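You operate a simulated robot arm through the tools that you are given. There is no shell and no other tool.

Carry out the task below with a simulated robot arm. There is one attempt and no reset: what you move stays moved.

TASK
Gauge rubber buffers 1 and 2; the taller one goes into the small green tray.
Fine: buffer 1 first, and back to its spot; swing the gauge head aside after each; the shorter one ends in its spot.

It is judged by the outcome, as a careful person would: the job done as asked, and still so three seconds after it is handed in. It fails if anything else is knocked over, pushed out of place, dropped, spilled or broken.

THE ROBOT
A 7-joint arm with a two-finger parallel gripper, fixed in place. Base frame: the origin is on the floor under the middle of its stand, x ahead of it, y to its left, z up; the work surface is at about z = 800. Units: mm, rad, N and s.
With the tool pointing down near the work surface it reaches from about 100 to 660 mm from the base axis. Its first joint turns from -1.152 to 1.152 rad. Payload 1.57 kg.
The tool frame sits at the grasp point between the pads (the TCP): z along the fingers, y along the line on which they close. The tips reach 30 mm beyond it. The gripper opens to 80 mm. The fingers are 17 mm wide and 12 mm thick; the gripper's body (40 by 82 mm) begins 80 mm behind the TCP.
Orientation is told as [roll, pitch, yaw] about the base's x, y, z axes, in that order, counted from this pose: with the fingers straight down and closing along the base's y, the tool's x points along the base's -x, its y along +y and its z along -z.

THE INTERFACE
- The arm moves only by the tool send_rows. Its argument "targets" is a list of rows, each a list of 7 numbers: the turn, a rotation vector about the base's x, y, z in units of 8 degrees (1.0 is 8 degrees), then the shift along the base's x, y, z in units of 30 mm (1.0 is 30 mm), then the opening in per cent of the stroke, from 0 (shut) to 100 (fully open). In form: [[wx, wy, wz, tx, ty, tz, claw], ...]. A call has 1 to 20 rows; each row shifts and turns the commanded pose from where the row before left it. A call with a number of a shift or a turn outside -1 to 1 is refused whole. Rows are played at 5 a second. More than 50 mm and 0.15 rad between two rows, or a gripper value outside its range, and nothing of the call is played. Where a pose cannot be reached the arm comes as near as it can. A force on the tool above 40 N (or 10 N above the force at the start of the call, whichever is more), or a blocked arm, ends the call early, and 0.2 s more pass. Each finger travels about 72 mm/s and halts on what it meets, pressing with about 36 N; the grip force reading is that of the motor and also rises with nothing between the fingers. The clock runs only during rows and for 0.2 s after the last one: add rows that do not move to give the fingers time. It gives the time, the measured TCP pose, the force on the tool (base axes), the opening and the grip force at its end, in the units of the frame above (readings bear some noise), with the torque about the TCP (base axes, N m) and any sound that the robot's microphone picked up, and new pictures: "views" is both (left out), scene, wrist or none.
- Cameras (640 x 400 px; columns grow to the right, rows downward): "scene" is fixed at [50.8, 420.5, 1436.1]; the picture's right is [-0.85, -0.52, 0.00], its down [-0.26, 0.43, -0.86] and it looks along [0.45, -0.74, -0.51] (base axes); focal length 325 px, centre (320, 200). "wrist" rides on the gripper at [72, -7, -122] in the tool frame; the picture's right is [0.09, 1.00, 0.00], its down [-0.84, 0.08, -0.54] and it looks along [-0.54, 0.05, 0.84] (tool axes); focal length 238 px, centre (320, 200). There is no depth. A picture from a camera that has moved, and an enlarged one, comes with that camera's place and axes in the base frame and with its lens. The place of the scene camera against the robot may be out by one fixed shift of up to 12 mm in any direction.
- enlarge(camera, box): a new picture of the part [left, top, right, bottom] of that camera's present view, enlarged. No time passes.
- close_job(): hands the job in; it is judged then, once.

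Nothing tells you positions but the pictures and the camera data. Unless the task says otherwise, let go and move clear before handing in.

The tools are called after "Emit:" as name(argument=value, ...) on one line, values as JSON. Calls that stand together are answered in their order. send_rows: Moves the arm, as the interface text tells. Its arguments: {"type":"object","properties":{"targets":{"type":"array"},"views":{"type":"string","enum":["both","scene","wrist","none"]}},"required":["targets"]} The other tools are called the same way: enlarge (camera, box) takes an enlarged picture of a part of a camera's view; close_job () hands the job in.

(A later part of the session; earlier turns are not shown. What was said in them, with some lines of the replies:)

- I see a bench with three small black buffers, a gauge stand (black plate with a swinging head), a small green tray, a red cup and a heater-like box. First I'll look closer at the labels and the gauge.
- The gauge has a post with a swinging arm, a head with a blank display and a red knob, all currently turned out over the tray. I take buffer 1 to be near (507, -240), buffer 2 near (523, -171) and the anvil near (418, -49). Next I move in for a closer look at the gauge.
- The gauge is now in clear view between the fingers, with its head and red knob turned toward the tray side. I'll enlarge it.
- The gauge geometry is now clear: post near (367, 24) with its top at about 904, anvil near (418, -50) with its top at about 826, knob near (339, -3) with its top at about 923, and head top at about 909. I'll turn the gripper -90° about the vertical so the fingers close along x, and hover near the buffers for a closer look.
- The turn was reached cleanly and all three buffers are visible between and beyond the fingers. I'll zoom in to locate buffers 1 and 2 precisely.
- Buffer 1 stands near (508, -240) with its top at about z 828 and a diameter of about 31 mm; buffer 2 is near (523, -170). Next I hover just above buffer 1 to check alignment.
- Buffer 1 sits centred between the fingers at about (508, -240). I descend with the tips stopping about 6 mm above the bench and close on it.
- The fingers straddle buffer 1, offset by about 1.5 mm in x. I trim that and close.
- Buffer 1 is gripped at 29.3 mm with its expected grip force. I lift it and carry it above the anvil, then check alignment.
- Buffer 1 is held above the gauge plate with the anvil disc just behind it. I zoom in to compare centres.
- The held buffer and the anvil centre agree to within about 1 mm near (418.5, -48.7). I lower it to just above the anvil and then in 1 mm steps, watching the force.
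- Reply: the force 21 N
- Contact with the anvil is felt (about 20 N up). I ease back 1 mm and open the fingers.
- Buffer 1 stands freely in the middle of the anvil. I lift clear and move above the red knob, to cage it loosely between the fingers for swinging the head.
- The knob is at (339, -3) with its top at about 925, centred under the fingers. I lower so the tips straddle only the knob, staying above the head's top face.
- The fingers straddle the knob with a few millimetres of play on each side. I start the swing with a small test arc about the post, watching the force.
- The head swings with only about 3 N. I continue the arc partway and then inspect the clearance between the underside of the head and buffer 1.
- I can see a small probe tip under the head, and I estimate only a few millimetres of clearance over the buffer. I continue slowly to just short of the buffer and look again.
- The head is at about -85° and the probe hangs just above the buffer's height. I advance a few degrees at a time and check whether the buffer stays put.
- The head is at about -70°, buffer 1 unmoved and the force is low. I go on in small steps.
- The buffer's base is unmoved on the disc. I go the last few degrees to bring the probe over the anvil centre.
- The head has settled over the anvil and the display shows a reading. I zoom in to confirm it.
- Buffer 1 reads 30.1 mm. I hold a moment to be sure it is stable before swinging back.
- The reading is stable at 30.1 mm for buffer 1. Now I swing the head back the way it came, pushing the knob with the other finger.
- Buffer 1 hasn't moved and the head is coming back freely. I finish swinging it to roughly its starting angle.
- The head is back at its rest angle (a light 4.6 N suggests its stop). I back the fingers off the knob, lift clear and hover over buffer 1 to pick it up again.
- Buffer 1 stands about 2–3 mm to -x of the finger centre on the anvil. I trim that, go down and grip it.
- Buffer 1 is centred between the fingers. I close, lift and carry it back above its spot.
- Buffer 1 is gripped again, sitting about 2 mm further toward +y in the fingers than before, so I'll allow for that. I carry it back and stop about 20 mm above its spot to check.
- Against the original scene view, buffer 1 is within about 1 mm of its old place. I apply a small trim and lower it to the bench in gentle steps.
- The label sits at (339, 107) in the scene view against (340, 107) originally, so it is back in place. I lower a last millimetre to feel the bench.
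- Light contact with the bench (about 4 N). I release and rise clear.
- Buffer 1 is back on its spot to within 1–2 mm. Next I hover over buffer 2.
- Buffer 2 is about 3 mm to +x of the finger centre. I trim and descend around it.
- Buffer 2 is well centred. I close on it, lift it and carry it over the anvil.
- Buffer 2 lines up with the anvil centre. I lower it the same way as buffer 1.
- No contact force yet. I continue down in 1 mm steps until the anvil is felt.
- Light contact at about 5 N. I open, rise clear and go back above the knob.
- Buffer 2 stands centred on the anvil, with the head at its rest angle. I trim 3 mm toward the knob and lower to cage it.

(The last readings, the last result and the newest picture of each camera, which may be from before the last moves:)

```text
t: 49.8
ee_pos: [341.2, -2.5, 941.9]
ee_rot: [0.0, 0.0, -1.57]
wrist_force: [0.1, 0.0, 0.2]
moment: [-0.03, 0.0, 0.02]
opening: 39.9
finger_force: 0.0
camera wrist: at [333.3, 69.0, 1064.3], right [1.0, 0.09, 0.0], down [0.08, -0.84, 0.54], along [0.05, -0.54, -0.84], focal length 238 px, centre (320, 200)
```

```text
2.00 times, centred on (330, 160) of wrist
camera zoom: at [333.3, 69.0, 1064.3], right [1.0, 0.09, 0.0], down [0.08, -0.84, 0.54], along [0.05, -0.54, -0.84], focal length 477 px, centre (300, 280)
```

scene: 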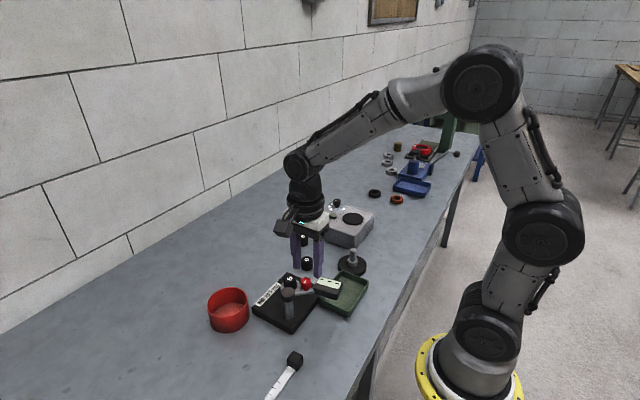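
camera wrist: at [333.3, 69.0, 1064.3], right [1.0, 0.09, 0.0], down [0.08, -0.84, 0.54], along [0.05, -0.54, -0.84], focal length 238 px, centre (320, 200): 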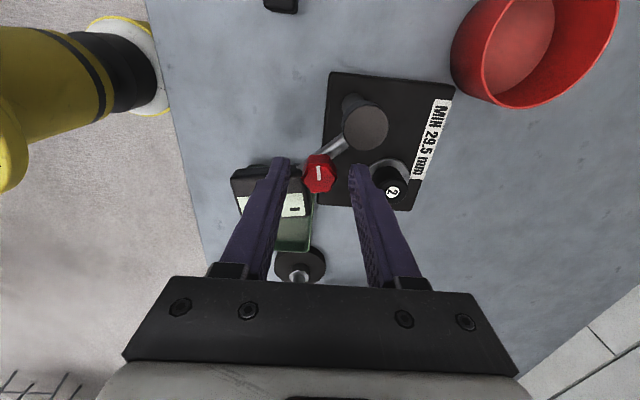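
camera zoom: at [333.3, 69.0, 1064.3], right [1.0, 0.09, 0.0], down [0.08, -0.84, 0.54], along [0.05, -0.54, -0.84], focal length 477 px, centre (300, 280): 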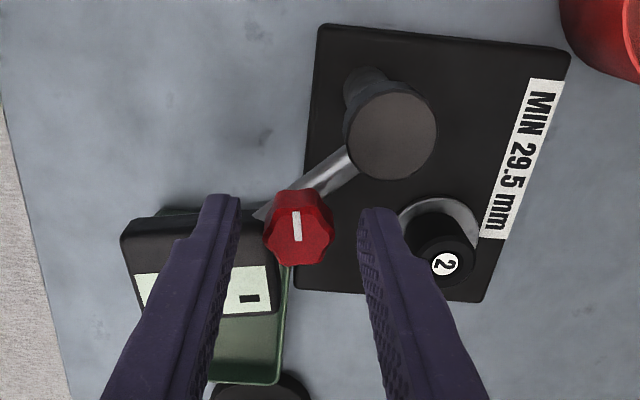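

The knob sits well inside the cage. I repeat the swing up to about -70° and check.

Emit:
send_rows(targets=[[0, 0, 0, 0.143, -0.027, 0, 50], [0, 0, 0, 0.183, -0.16, 0, 50], [0, 0, 0, 0.197, -0.12, 0, 50], [0, 0, 0, 0.217, -0.083, 0, 50], [0, 0, 0, 0.155, -0.022, 0, 50], [0, 0, 0, 0.155, -0.022, 0, 50], [0, 0, 0, 0.117, 0, 0, 50], [0, 0, 0, 0.117, 0, 0, 50], [0, 0, 0, 0.107, 0.017, 0, 50], [0, 0, 0, 0.107, 0.017, 0, 50], [0, 0, 0, 0.133, 0.04, 0, 50], [0, 0, 0, 0, 0, 0, 50]])

Emit:
enlarge(camera="scene", box=[265, 255, 345, 311])

Emit:
enlarge(camera="wrist", box=[220, 60, 440, 260])

```text
t: 52.4
ee_pos: [390.8, -12.7, 943.4]
ee_rot: [0.0, -0.001, -1.571]
wrist_force: [0.3, 0.0, 0.1]
moment: [-0.03, 0.03, -0.02]
opening: 41.2
finger_force: 0.9
camera wrist: at [383.2, 58.0, 1065.8], right [1.0, 0.09, 0.0], down [0.08, -0.84, 0.54], along [0.05, -0.54, -0.84], focal length 238 px, centre (320, 200)
```

scene: 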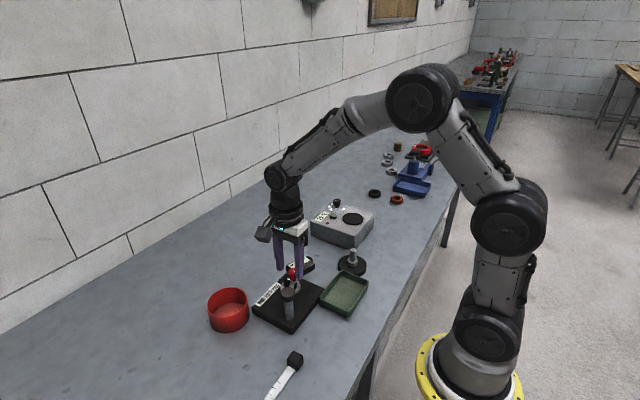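
wrist: 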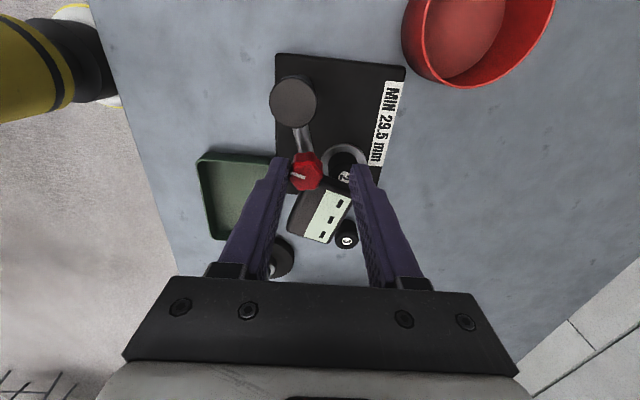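

```text
7.14 times, centred on (305, 283) of scene
camera zoom: at [50.8, 420.5, 1436.1], right [-0.85, -0.52, 0.0], down [-0.26, 0.43, -0.86], along [0.45, -0.74, -0.51], focal length 2321 px, centre (427, -393)
```

zoom: 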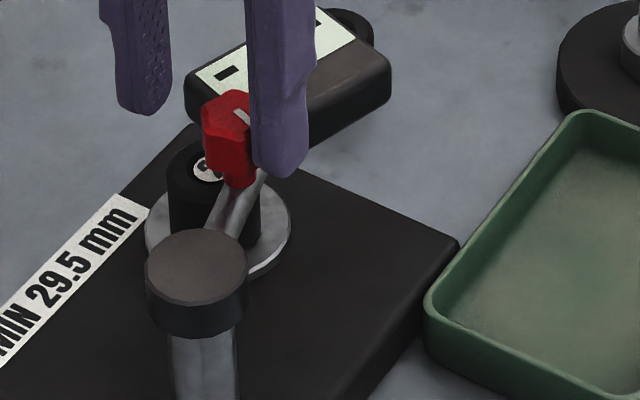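

```text
2.00 times, centred on (330, 160) of wrist
camera zoom: at [383.2, 58.0, 1065.8], right [1.0, 0.09, 0.0], down [0.08, -0.84, 0.54], along [0.05, -0.54, -0.84], focal length 477 px, centre (300, 280)
```

zoom: 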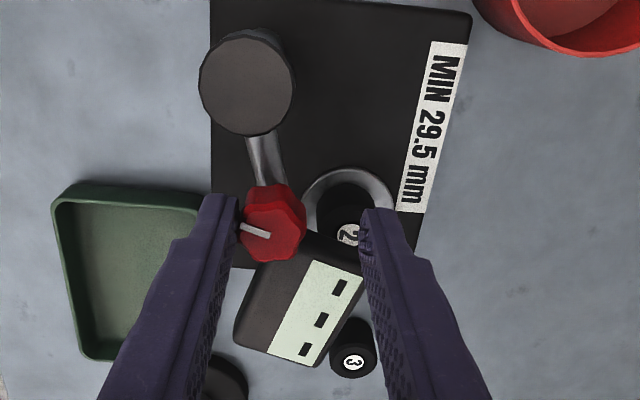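

Everything matches the first run at this point. I finish the swing over buffer 2 and read the display.

Emit:
send_rows(targets=[[0, 0, 0, 0.087, 0.037, 0, 50], [0, 0, 0, 0.083, 0.04, 0, 50], [0, 0, 0, 0.08, 0.047, 0, 50], [0, 0, 0, 0.04, 0.023, 0, 50], [0, 0, 0, 0, 0, 0, 50], [0, 0, 0, 0, 0, 0, 50], [0, 0, 0, 0, 0, 0, 50]])

Emit:
enlarge(camera="scene", box=[275, 250, 305, 274])

Emit:
enlarge(camera="wrist", box=[220, 60, 440, 260])

Emit:
enlarge(camera="scene", box=[265, 255, 345, 311])

```text
t: 54.0
ee_pos: [399.5, -9.7, 942.6]
ee_rot: [-0.001, 0.002, -1.571]
wrist_force: [-0.2, 0.8, 0.4]
moment: [0.0, -0.01, 0.0]
opening: 40.0
finger_force: 0.1
camera wrist: at [391.7, 62.0, 1066.2], right [1.0, 0.09, 0.0], down [0.08, -0.84, 0.54], along [0.05, -0.54, -0.84], focal length 238 px, centre (320, 200)
```

scene: 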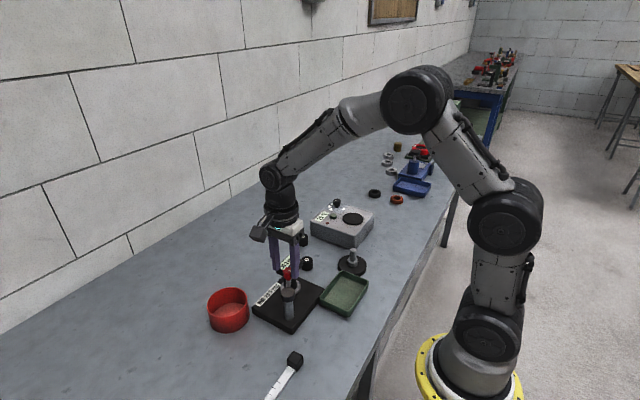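
wrist: 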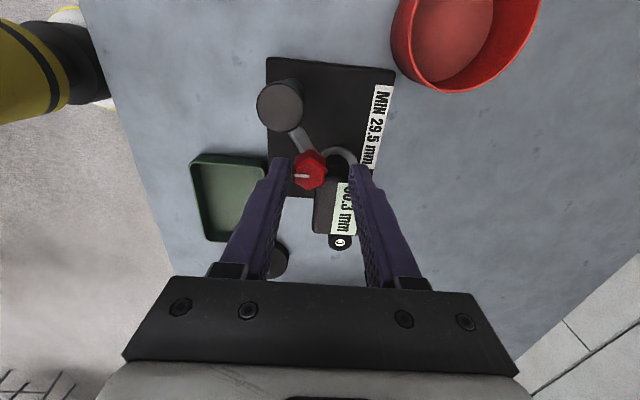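

```text
16.00 times, centred on (290, 262) of scene
camera zoom: at [50.8, 420.5, 1436.1], right [-0.85, -0.52, 0.0], down [-0.26, 0.43, -0.86], along [0.45, -0.74, -0.51], focal length 5198 px, centre (800, -792)
```

zoom: 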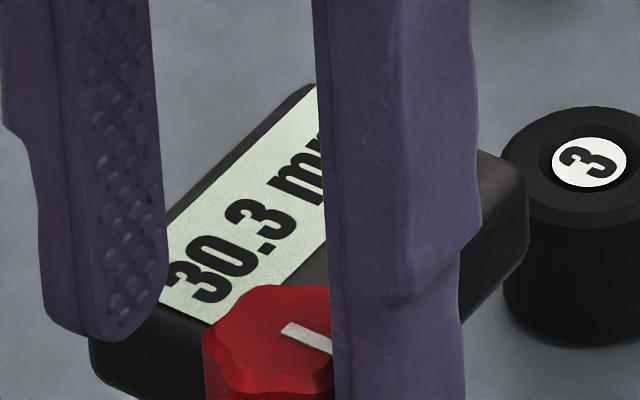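

```text
2.00 times, centred on (330, 160) of wrist
camera zoom: at [391.7, 62.0, 1066.2], right [1.0, 0.09, 0.0], down [0.08, -0.84, 0.54], along [0.05, -0.54, -0.84], focal length 477 px, centre (300, 280)
```

zoom: 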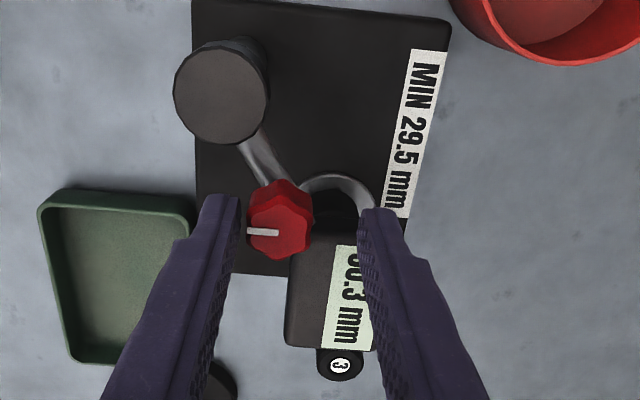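

```text
7.14 times, centred on (305, 283) of scene
camera zoom: at [50.8, 420.5, 1436.1], right [-0.85, -0.52, 0.0], down [-0.26, 0.43, -0.86], along [0.45, -0.74, -0.51], focal length 2321 px, centre (427, -393)
```

zoom: 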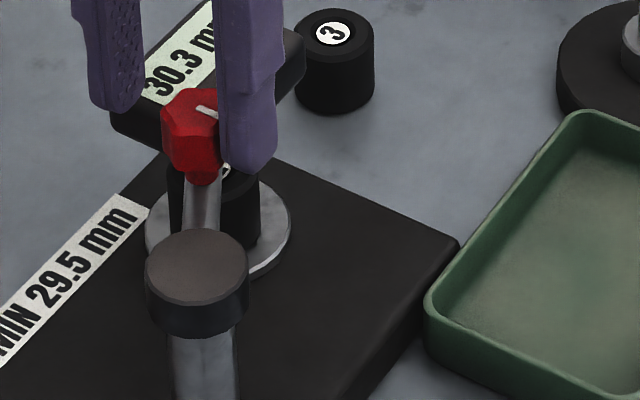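

Buffer 2 reads 30.3 mm, so it is the taller one (buffer 1 was 30.1 mm). I swing the head back aside the same way.

Emit:
send_rows(targets=[[0, 0, 0, 0, 0, 0, 50], [0, 0, 0, -0.323, 0, 0, 50], [0, 0, 0, -0.31, 0.007, 0, 50], [0, 0, 0, -0.102, -0.055, 0, 50], [0, 0, 0, -0.102, -0.055, 0, 50], [0, 0, 0, -0.22, -0.077, 0, 50], [0, 0, 0, -0.23, -0.037, 0, 50], [0, 0, 0, -0.233, 0.003, 0, 50], [0, 0, 0, -0.227, 0.043, 0, 50], [0, 0, 0, -0.217, 0.083, 0, 50], [0, 0, 0, -0.2, 0.12, 0, 50], [0, 0, 0, -0.13, 0.153, 0, 50], [0, 0, 0, 0, 0, 0, 50]])

Emit:
enlarge(camera="wrist", box=[220, 60, 440, 260])

Emit:
enlarge(camera="scene", box=[250, 240, 370, 340])

```text
t: 56.8
ee_pos: [330.3, -1.9, 943.1]
ee_rot: [0.001, -0.001, -1.571]
wrist_force: [1.8, -1.4, 0.8]
moment: [-0.02, -0.05, -0.05]
opening: 42.5
finger_force: 1.6
camera wrist: at [322.7, 68.8, 1065.0], right [1.0, 0.09, 0.0], down [0.08, -0.84, 0.54], along [0.05, -0.54, -0.84], focal length 238 px, centre (320, 200)
```

scene: 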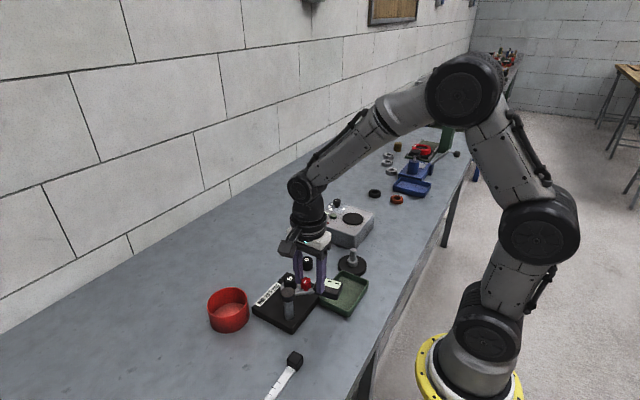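
wrist: 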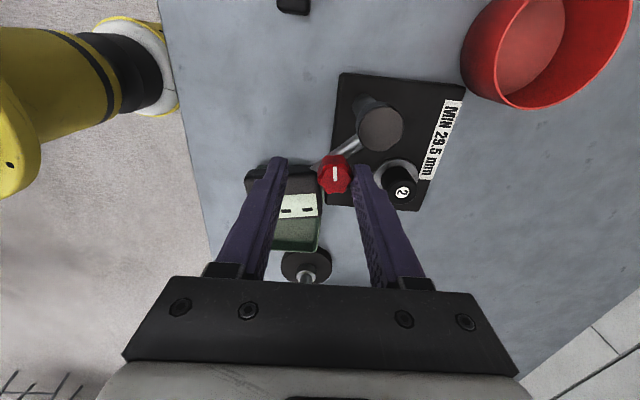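

```text
2.00 times, centred on (330, 160) of wrist
camera zoom: at [322.7, 68.8, 1065.0], right [1.0, 0.09, 0.0], down [0.08, -0.84, 0.54], along [0.05, -0.54, -0.84], focal length 477 px, centre (300, 280)
```

zoom: 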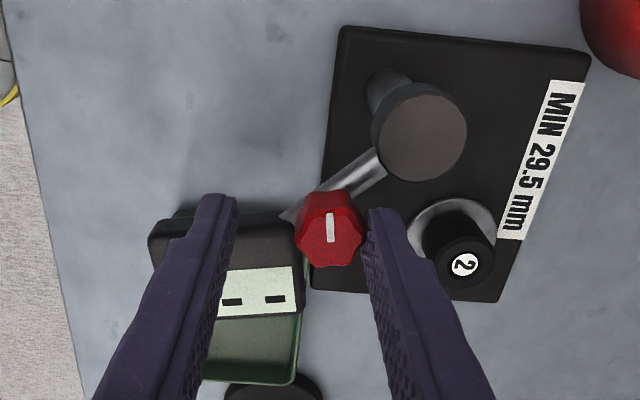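

```text
4.00 times, centred on (310, 290) of scene
camera zoom: at [50.9, 420.5, 1436.1], right [-0.85, -0.52, 0.0], down [-0.26, 0.43, -0.86], along [0.45, -0.74, -0.51], focal length 1300 px, centre (360, -160)
```

zoom: 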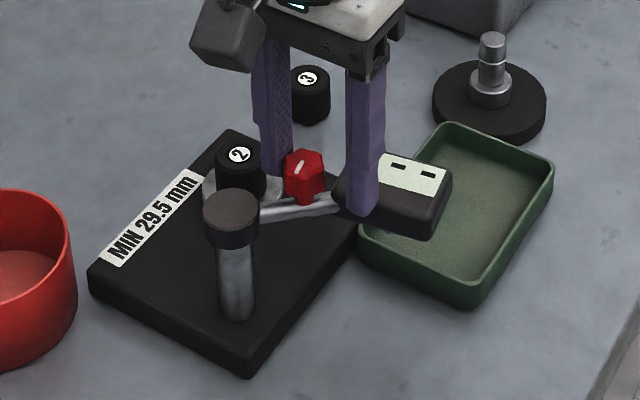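

The head is back at its rest angle and buffer 2 stands undisturbed. I back off the knob, rise and hover over buffer 2.

Emit:
send_rows(targets=[[0, 0, 0, 0.22, 0, 0, 50], [0, 0, 0, 0, 0, 0, 50], [0, 0, 0, 0, 0, 0.5, 50], [0, 0, 0, 0, 0, 0.867, 50], [0, 0, 0, 0.9, -0.5083, 0, 60], [0, 0, 0, 0.9, -0.5083, 0, 60], [0, 0, 0, 0.9, -0.5083, 0, 60], [0, 0, 0, 0, 0, 0, 60], [0, 0, 0, 0, 0, -0.9, 60], [0, 0, 0, 0, 0, -0.9, 60], [0, 0, 0, 0, 0, -0.8667, 60], [0, 0, 0, 0, 0, 0, 60], [0, 0, 0, 0, 0, 0, 60]])

Emit:
enlarge(camera="wrist", box=[250, 90, 390, 210])

Emit:
enlarge(camera="wrist", box=[40, 80, 300, 260])

```text
t: 59.6
ee_pos: [420.2, -50.0, 902.8]
ee_rot: [0.001, -0.001, -1.572]
wrist_force: [-0.5, 0.2, -0.3]
moment: [-0.04, 0.06, 0.01]
opening: 48.0
finger_force: 0.0
camera wrist: at [412.3, 21.6, 1025.6], right [1.0, 0.09, 0.0], down [0.08, -0.84, 0.54], along [0.05, -0.54, -0.84], focal length 238 px, centre (320, 200)
```

scene: 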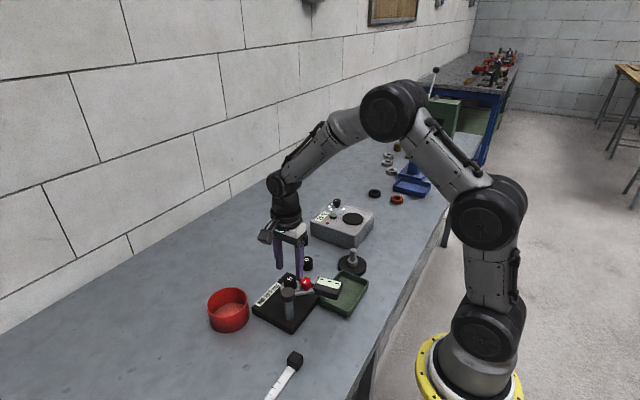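
wrist: 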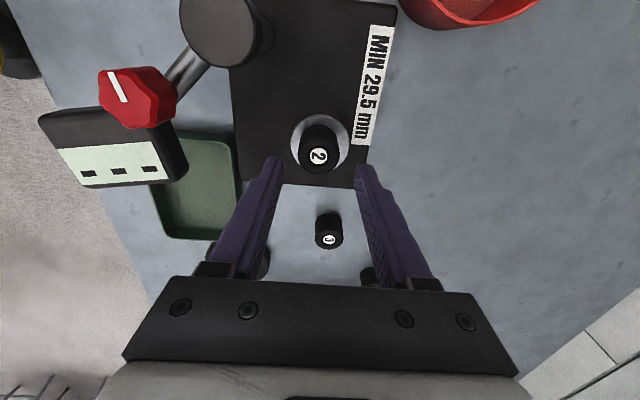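

```text
3.33 times, centred on (320, 150) of wrist
camera zoom: at [412.3, 21.6, 1025.6], right [1.0, 0.09, 0.0], down [0.08, -0.84, 0.54], along [0.05, -0.54, -0.84], focal length 794 px, centre (320, 367)
```

zoom: 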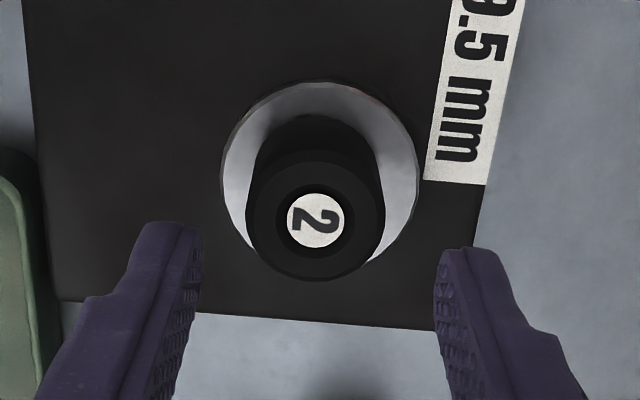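

```text
2.22 times, centred on (170, 170) of wrist
camera zoom: at [412.3, 21.6, 1025.6], right [1.0, 0.09, 0.0], down [0.08, -0.84, 0.54], along [0.05, -0.54, -0.84], focal length 530 px, centre (653, 267)
```

zoom: 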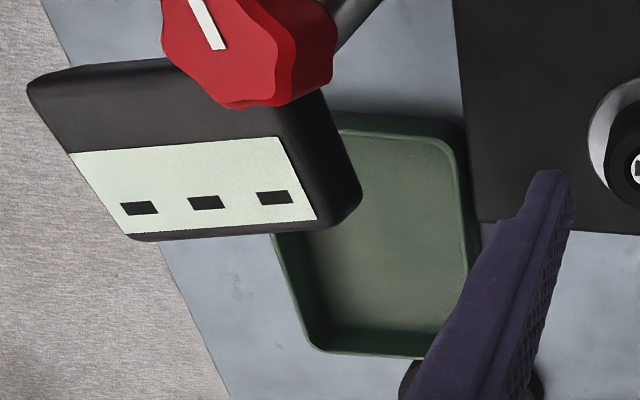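

Buffer 2 is about 1.5 mm to -x; I trim, descend and grip it again.

Emit:
send_rows(targets=[[0, 0, 0, -0.05, 0, -0.5, 60], [0, 0, 0, 0, 0, -0.5, 60], [0, 0, 0, 0, 0, -0.3333, 60], [0, 0, 0, 0, 0, 0, 60], [0, 0, 0, 0, 0, 0, 0], [0, 0, 0, 0, 0, 0, 0], [0, 0, 0, 0, 0, 0, 0], [0, 0, 0, 0, 0, 0, 0]], views="wrist")

Emit:
enlarge(camera="wrist", box=[250, 110, 390, 230])

```text
t: 61.4
ee_pos: [415.5, -50.1, 865.1]
ee_rot: [0.0, 0.001, -1.57]
wrist_force: [0.6, -0.1, 0.4]
moment: [0.01, 0.01, 0.0]
opening: 29.1
finger_force: 35.6
camera wrist: at [408.1, 21.8, 987.6], right [1.0, 0.09, 0.0], down [0.08, -0.84, 0.54], along [0.05, -0.54, -0.84], focal length 238 px, centre (320, 200)
```

wrist: 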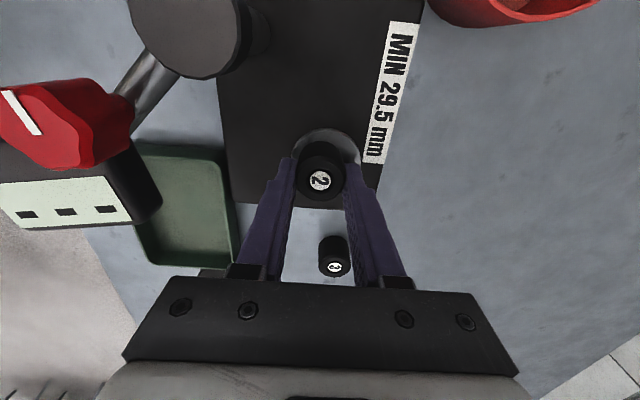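

```text
3.33 times, centred on (320, 170) of wrist
camera zoom: at [408.1, 21.8, 987.6], right [1.0, 0.09, 0.0], down [0.08, -0.84, 0.54], along [0.05, -0.54, -0.84], focal length 794 px, centre (320, 300)
```

zoom: 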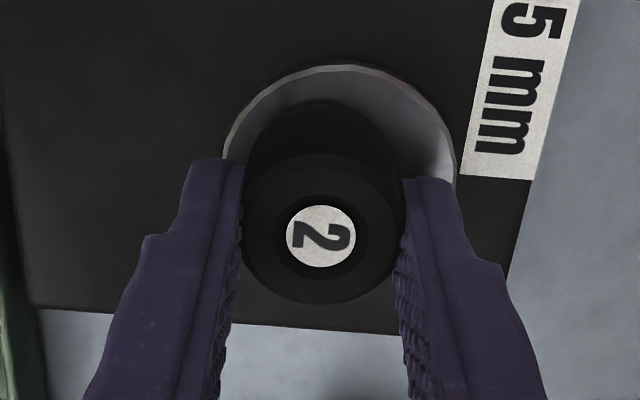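

Buffer 2 is gripped. I lift it high and carry it over the green tray, well away from the gauge head, and look before lowering.

Emit:
send_rows(targets=[[0, 0, 0, 0, 0, 0.5, 0], [0, 0, 0, 0, 0, 1.0, 0], [0, 0, 0, 0, 0, 1.0, 0], [0, 0, 0, 0, 0, 1.0, 0], [0, 0, 0, 0, 0, 0.1667, 0], [0, 0, 0, -0.983, -0.675, 0, 0], [0, 0, 0, -0.983, -0.675, 0, 0], [0, 0, 0, -0.983, -0.675, 0, 0], [0, 0, 0, -0.983, -0.675, 0, 0], [0, 0, 0, 0, 0, 0, 0], [0, 0, 0, 0, 0, 0, 0]])

Emit:
enlarge(camera="wrist", box=[230, 60, 410, 240])

Emit:
enlarge(camera="scene", box=[270, 220, 390, 330])

```text
t: 63.8
ee_pos: [294.5, -132.1, 978.2]
ee_rot: [0.001, 0.002, -1.569]
wrist_force: [0.2, 0.5, -0.1]
moment: [-0.03, 0.01, 0.0]
opening: 29.3
finger_force: 35.9
camera wrist: at [288.3, -60.2, 1100.4], right [1.0, 0.09, 0.0], down [0.08, -0.84, 0.54], along [0.05, -0.54, -0.84], focal length 238 px, centre (320, 200)
```

scene: 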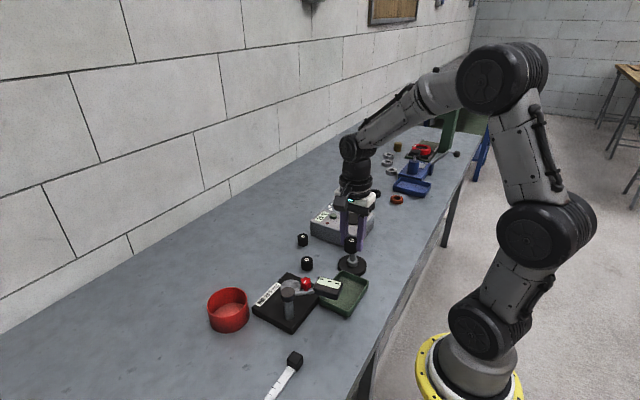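
wrist: 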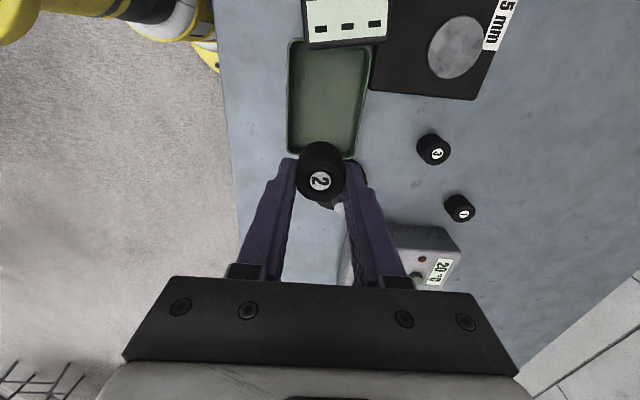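

```text
2.22 times, centred on (320, 150) of wrist
camera zoom: at [288.3, -60.2, 1100.4], right [1.0, 0.09, 0.0], down [0.08, -0.84, 0.54], along [0.05, -0.54, -0.84], focal length 530 px, centre (320, 311)
```

zoom: 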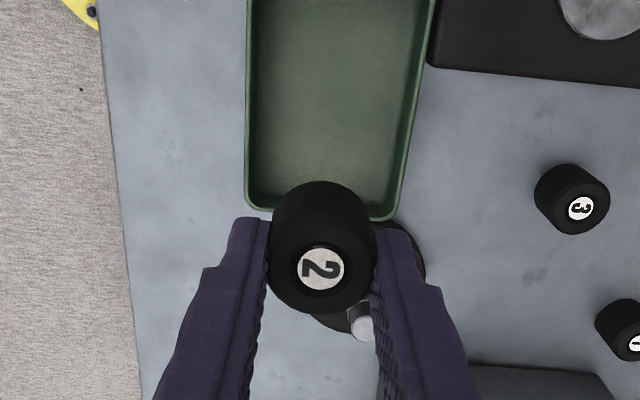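

```text
3.64 times, centred on (330, 275) of scene
camera zoom: at [50.8, 420.5, 1436.1], right [-0.85, -0.52, 0.0], down [-0.26, 0.43, -0.86], along [0.45, -0.74, -0.51], focal length 1181 px, centre (284, -73)
```

zoom: 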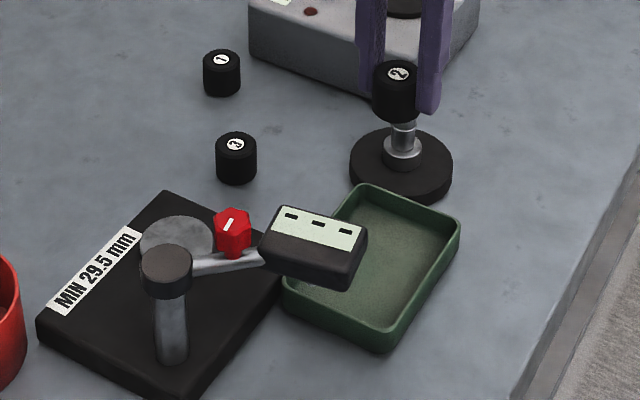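

The tray's rim spans roughly x 258–344 and y -176 to -57, so I aim the buffer for about (300, -124). I shift over and come down partway to check.

Emit:
send_rows(targets=[[0, 0, 0, 0.0611, 0.05, -0.8333, 0], [0, 0, 0, 0.0611, 0.05, -0.8333, 0], [0, 0, 0, 0.0611, 0.05, -0.8333, 0], [0, 0, 0, 0, 0, 0, 0], [0, 0, 0, 0, 0, 0, 0]])

Emit:
enlarge(camera="wrist", box=[230, 60, 410, 240])

Emit:
enlarge(camera="scene", box=[270, 220, 390, 330])

```text
t: 65.0
ee_pos: [302.0, -126.4, 896.3]
ee_rot: [0.001, 0.0, -1.569]
wrist_force: [0.1, 0.4, -0.3]
moment: [-0.02, 0.0, 0.0]
opening: 29.0
finger_force: 35.9
camera wrist: at [294.2, -54.8, 1019.7], right [1.0, 0.09, 0.0], down [0.08, -0.84, 0.54], along [0.05, -0.54, -0.84], focal length 238 px, centre (320, 200)
```

scene: 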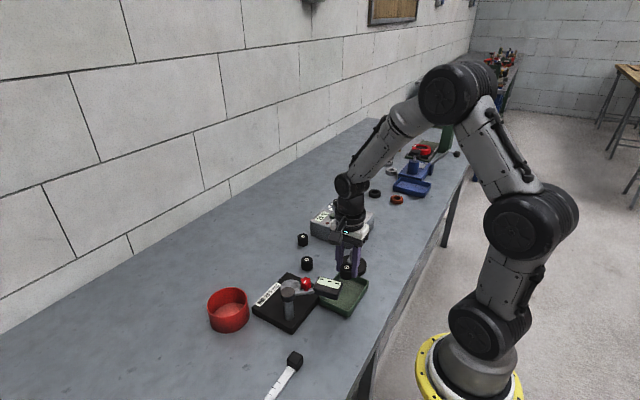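
wrist: 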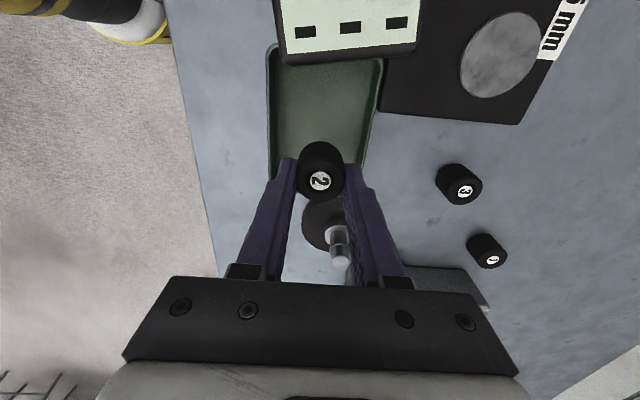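

```text
2.22 times, centred on (320, 150) of wrist
camera zoom: at [294.2, -54.8, 1019.7], right [1.0, 0.09, 0.0], down [0.08, -0.84, 0.54], along [0.05, -0.54, -0.84], focal length 530 px, centre (320, 311)
```

zoom: 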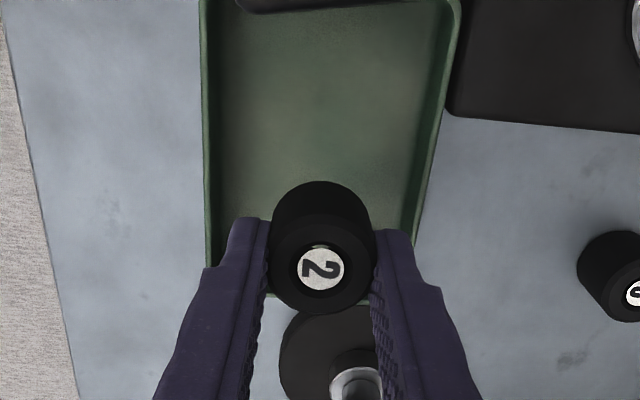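

```text
3.64 times, centred on (330, 275) of scene
camera zoom: at [50.8, 420.5, 1436.1], right [-0.85, -0.52, 0.0], down [-0.26, 0.43, -0.86], along [0.45, -0.74, -0.51], focal length 1181 px, centre (284, -73)
```

zoom: 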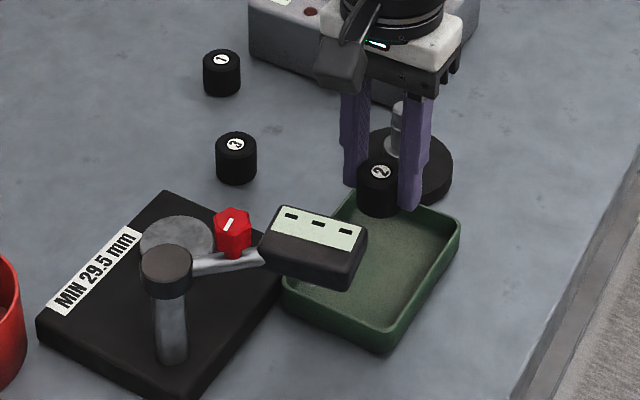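

Buffer 2 is lined up at about (301, -124), centred between the tray walls. I lower it into the tray.

Emit:
send_rows(targets=[[0, 0, 0, 0, 0, -0.6, 0], [0, 0, 0, 0, 0, -0.6, 0], [0, 0, 0, 0, 0, -0.5, 0], [0, 0, 0, 0, 0, -0.1, 0], [0, 0, 0, 0, 0, 0, 0]])

Emit:
enlarge(camera="scene", box=[270, 220, 390, 330])

```text
t: 66.2
ee_pos: [303.4, -125.0, 845.9]
ee_rot: [0.001, -0.001, -1.568]
wrist_force: [0.1, 0.6, -0.3]
moment: [0.02, -0.01, 0.01]
opening: 28.9
finger_force: 35.6
camera wrist: at [295.8, -53.3, 967.3], right [1.0, 0.09, 0.0], down [0.08, -0.84, 0.54], along [0.05, -0.54, -0.84], focal length 238 px, centre (320, 200)
```

scene: 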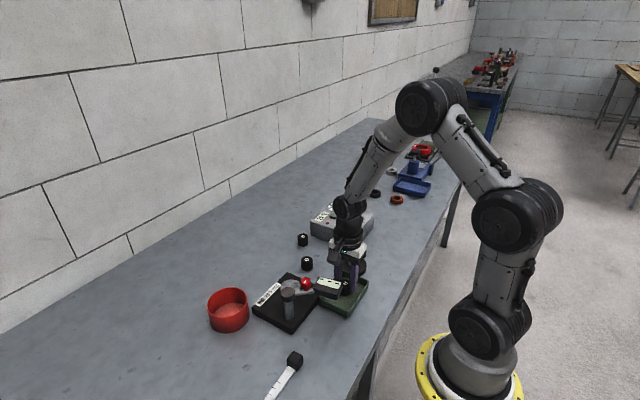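
wrist: 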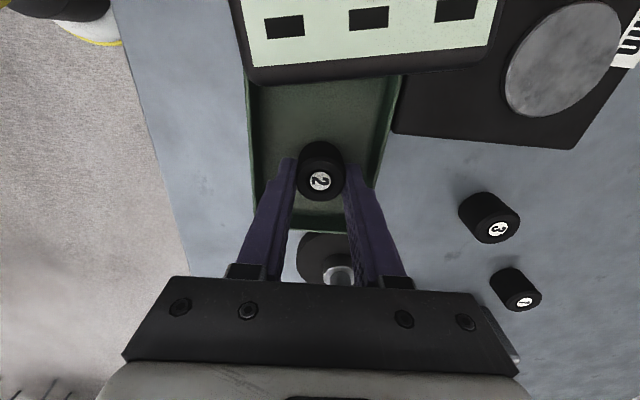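

```text
3.64 times, centred on (330, 275) of scene
camera zoom: at [50.8, 420.5, 1436.1], right [-0.85, -0.52, 0.0], down [-0.26, 0.43, -0.86], along [0.45, -0.74, -0.51], focal length 1181 px, centre (284, -73)
```

zoom: 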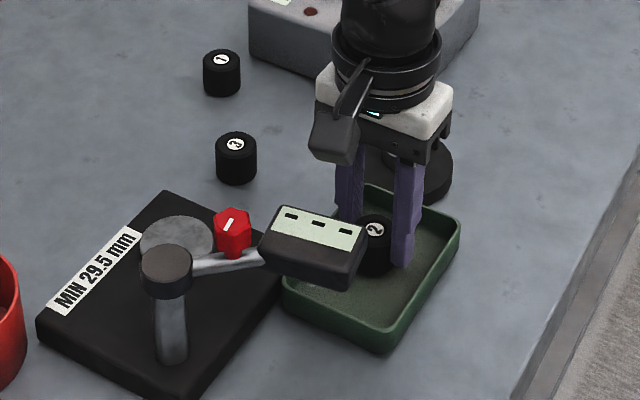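

The buffer is inside the tray with clear room around the fingers. I continue down in 1 mm steps until the floor is felt.

Emit:
send_rows(targets=[[0, 0, 0, 0, 0, -0.0333, 0], [0, 0, 0, 0, 0, -0.0333, 0], [0, 0, 0, 0, 0, -0.0333, 0], [0, 0, 0, 0, 0, 0, 0]], views="none")

```text
t: 67.2
ee_pos: [303.4, -123.9, 842.2]
ee_rot: [0.0, 0.0, -1.569]
wrist_force: [0.3, 0.4, -0.2]
moment: [0.02, -0.01, -0.04]
opening: 29.2
finger_force: 36.1
```

Emit:
send_rows(targets=[[0, 0, 0, 0, 0, -0.0333, 0], [0, 0, 0, 0, 0, 0, 0]], views="none")

```text
t: 67.8
ee_pos: [302.2, -124.5, 842.1]
ee_rot: [0.0, -0.001, -1.57]
wrist_force: [1.0, 0.5, -0.4]
moment: [0.0, 0.0, 0.0]
opening: 28.9
finger_force: 35.7
```

No contact yet at about 842; I go on one millimetre at a time.

Emit:
send_rows(targets=[[0, 0, 0, 0, 0, -0.0333, 0], [0, 0, 0, 0, 0, 0, 0]], views="none")

```text
t: 68.4
ee_pos: [303.3, -124.8, 840.4]
ee_rot: [0.0, 0.0, -1.57]
wrist_force: [-4.5, 3.0, 14.1]
moment: [0.1, 0.15, 0.0]
opening: 28.9
finger_force: 36.1
```

Contact with the tray floor (14 N). I ease up half a millimetre and open only to 36 mm so the fingers stay clear of the tray walls, then rise straight up.

Emit:
send_rows(targets=[[0, 0, 0, 0, 0, 0.0167, 0], [0, 0, 0, 0, 0, 0, 0], [0, 0, 0, 0, 0, 0, 45], [0, 0, 0, 0, 0, 0, 45], [0, 0, 0, 0, 0, 0, 45]])

Emit:
enlarge(camera="wrist", box=[230, 70, 410, 250])

```text
t: 69.6
ee_pos: [304.8, -124.5, 841.4]
ee_rot: [0.0, -0.001, -1.569]
wrist_force: [0.5, 0.1, 0.1]
moment: [-0.02, -0.01, 0.0]
opening: 36.1
finger_force: 0.1
camera wrist: at [295.9, -53.3, 962.9], right [1.0, 0.09, 0.0], down [0.08, -0.84, 0.54], along [0.05, -0.54, -0.84], focal length 238 px, centre (320, 200)
```

scene: 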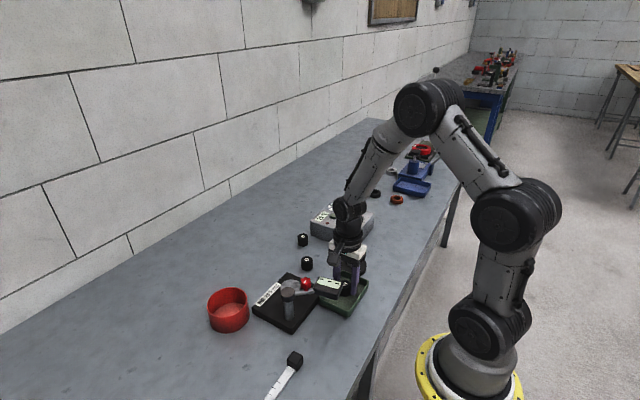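
wrist: 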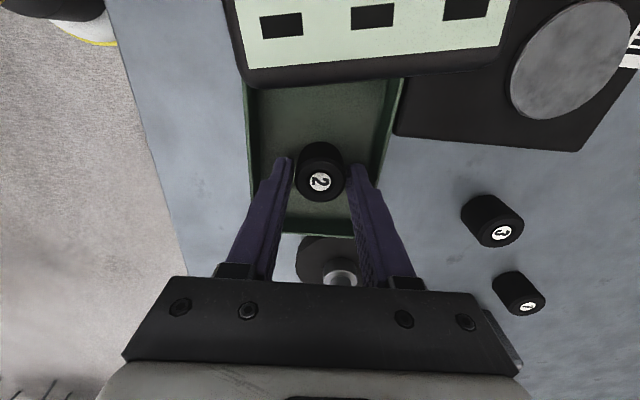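

```text
2.22 times, centred on (320, 160) of wrist
camera zoom: at [295.9, -53.3, 962.9], right [1.0, 0.09, 0.0], down [0.08, -0.84, 0.54], along [0.05, -0.54, -0.84], focal length 530 px, centre (320, 289)
```

zoom: 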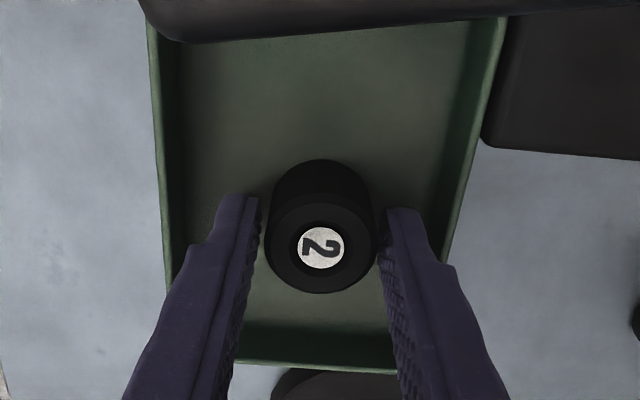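

Buffer 2 stands freely in the tray. I rise straight up and clear of everything.

Emit:
send_rows(targets=[[0, 0, 0, 0, 0, 0.2, 45], [0, 0, 0, 0, 0, 0.4, 45], [0, 0, 0, 0, 0, 0.8, 45], [0, 0, 0, 0, 0, 1.0, 45], [0, 0, 0, 0, 0, 1.0, 45], [0, 0, 0, 0, 0, 1.0, 45], [0, 0, 0, 0, 0, 1.0, 45], [0, 0, 0, 0.4, -0.2, 0.8, 45], [0, 0, 0, 0, 0, 0, 45]])

Emit:
enlarge(camera="scene", box=[200, 220, 400, 340])

Emit:
enlarge(camera="scene", box=[260, 220, 340, 280])

Emit:
enlarge(camera="wrist", box=[220, 0, 440, 180])

```text
t: 71.6
ee_pos: [316.3, -131.5, 1030.3]
ee_rot: [0.001, 0.001, -1.571]
wrist_force: [0.3, 0.1, -0.1]
moment: [-0.05, 0.01, 0.0]
opening: 36.0
finger_force: 0.1
camera wrist: at [308.8, -59.7, 1151.8], right [1.0, 0.09, 0.0], down [0.08, -0.84, 0.54], along [0.05, -0.54, -0.84], focal length 238 px, centre (320, 200)
```

scene: 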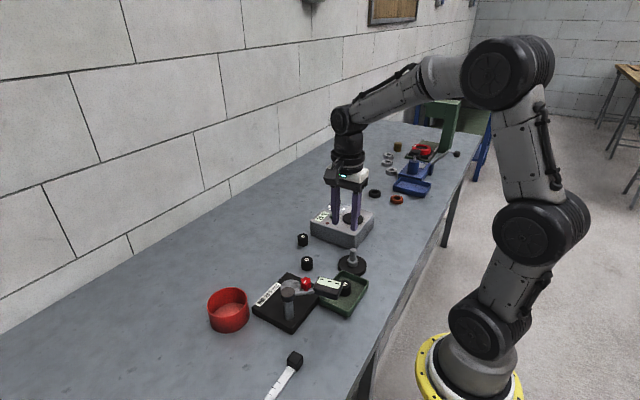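
wrist: 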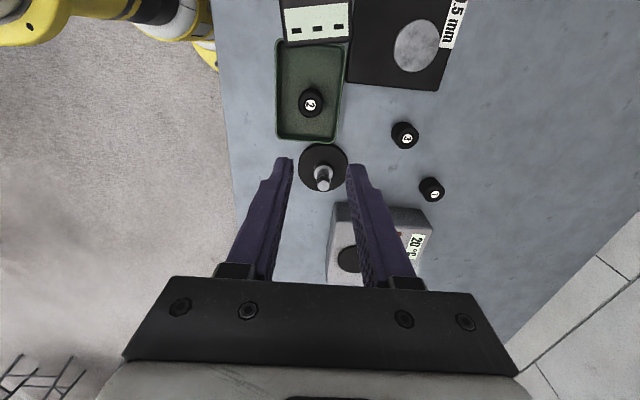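

```text
3.20 times, centred on (300, 280) of scene
camera zoom: at [50.8, 420.5, 1436.1], right [-0.85, -0.52, 0.0], down [-0.26, 0.43, -0.86], along [0.45, -0.74, -0.51], focal length 1040 px, centre (384, -56)
```

zoom: 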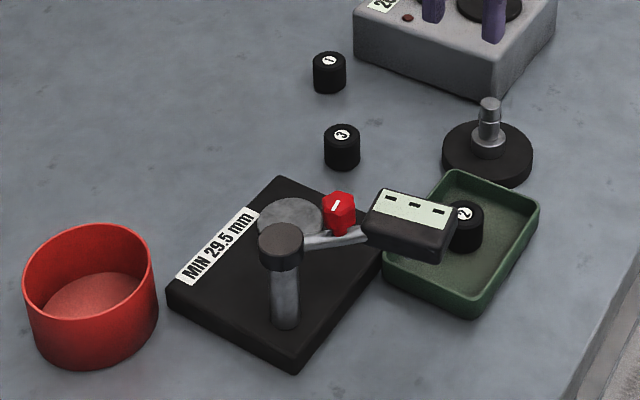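

```text
6.67 times, centred on (300, 250) of scene
camera zoom: at [50.8, 420.5, 1436.1], right [-0.85, -0.52, 0.0], down [-0.26, 0.43, -0.86], along [0.45, -0.74, -0.51], focal length 2166 px, centre (453, -133)
```

zoom: 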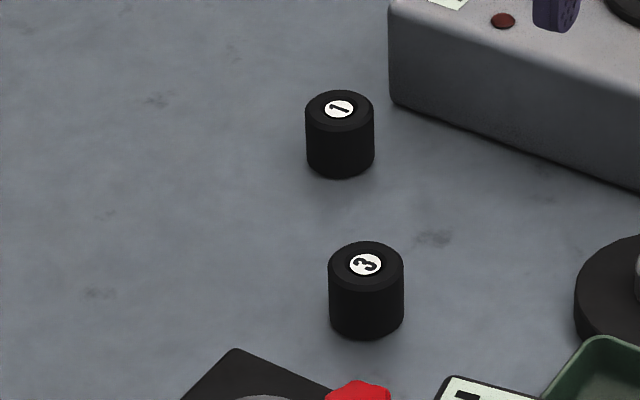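

```text
2.22 times, centred on (330, 90) of wrist
camera zoom: at [308.8, -59.7, 1151.8], right [1.0, 0.09, 0.0], down [0.08, -0.84, 0.54], along [0.05, -0.54, -0.84], focal length 530 px, centre (298, 444)
```

zoom: 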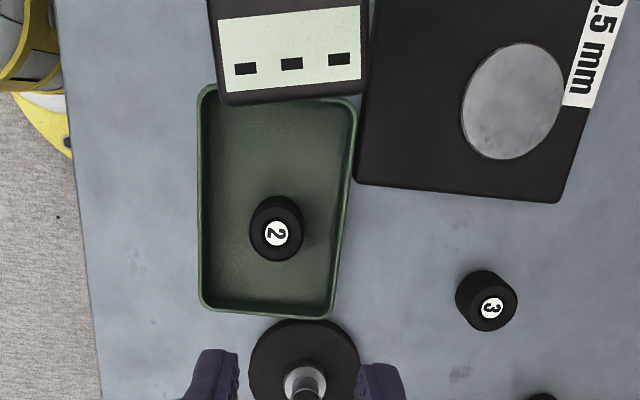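

Buffer 2 (30.3 mm) stands in the green tray and buffer 1 (30.1 mm) is back on its spot. The gauge head is swung aside, nothing else has moved and the arm is clear, so I hand the job in.

Emit:
close_job()

```text
The job is handed in.
```

I gauged both buffers and handed the job in. Buffer 2 is the taller one at 30.3 mm and stands in the small green tray.

- **Buffer 1:** it was gauged first and read 30.1 mm. It went back to its spot before buffer 2 was touched, about 1–2 mm from where it started by the scene camera.
- **Buffer 2:** it stands upright in the tray, clear of the walls.
- **Gauge head:** I swung it aside after each reading. It is back at about the angle where it began.

In the last pictures nothing else had moved, and the gripper was open and well above the bench. Both readings are above the 29.5 mm minimum marked on the gauge.
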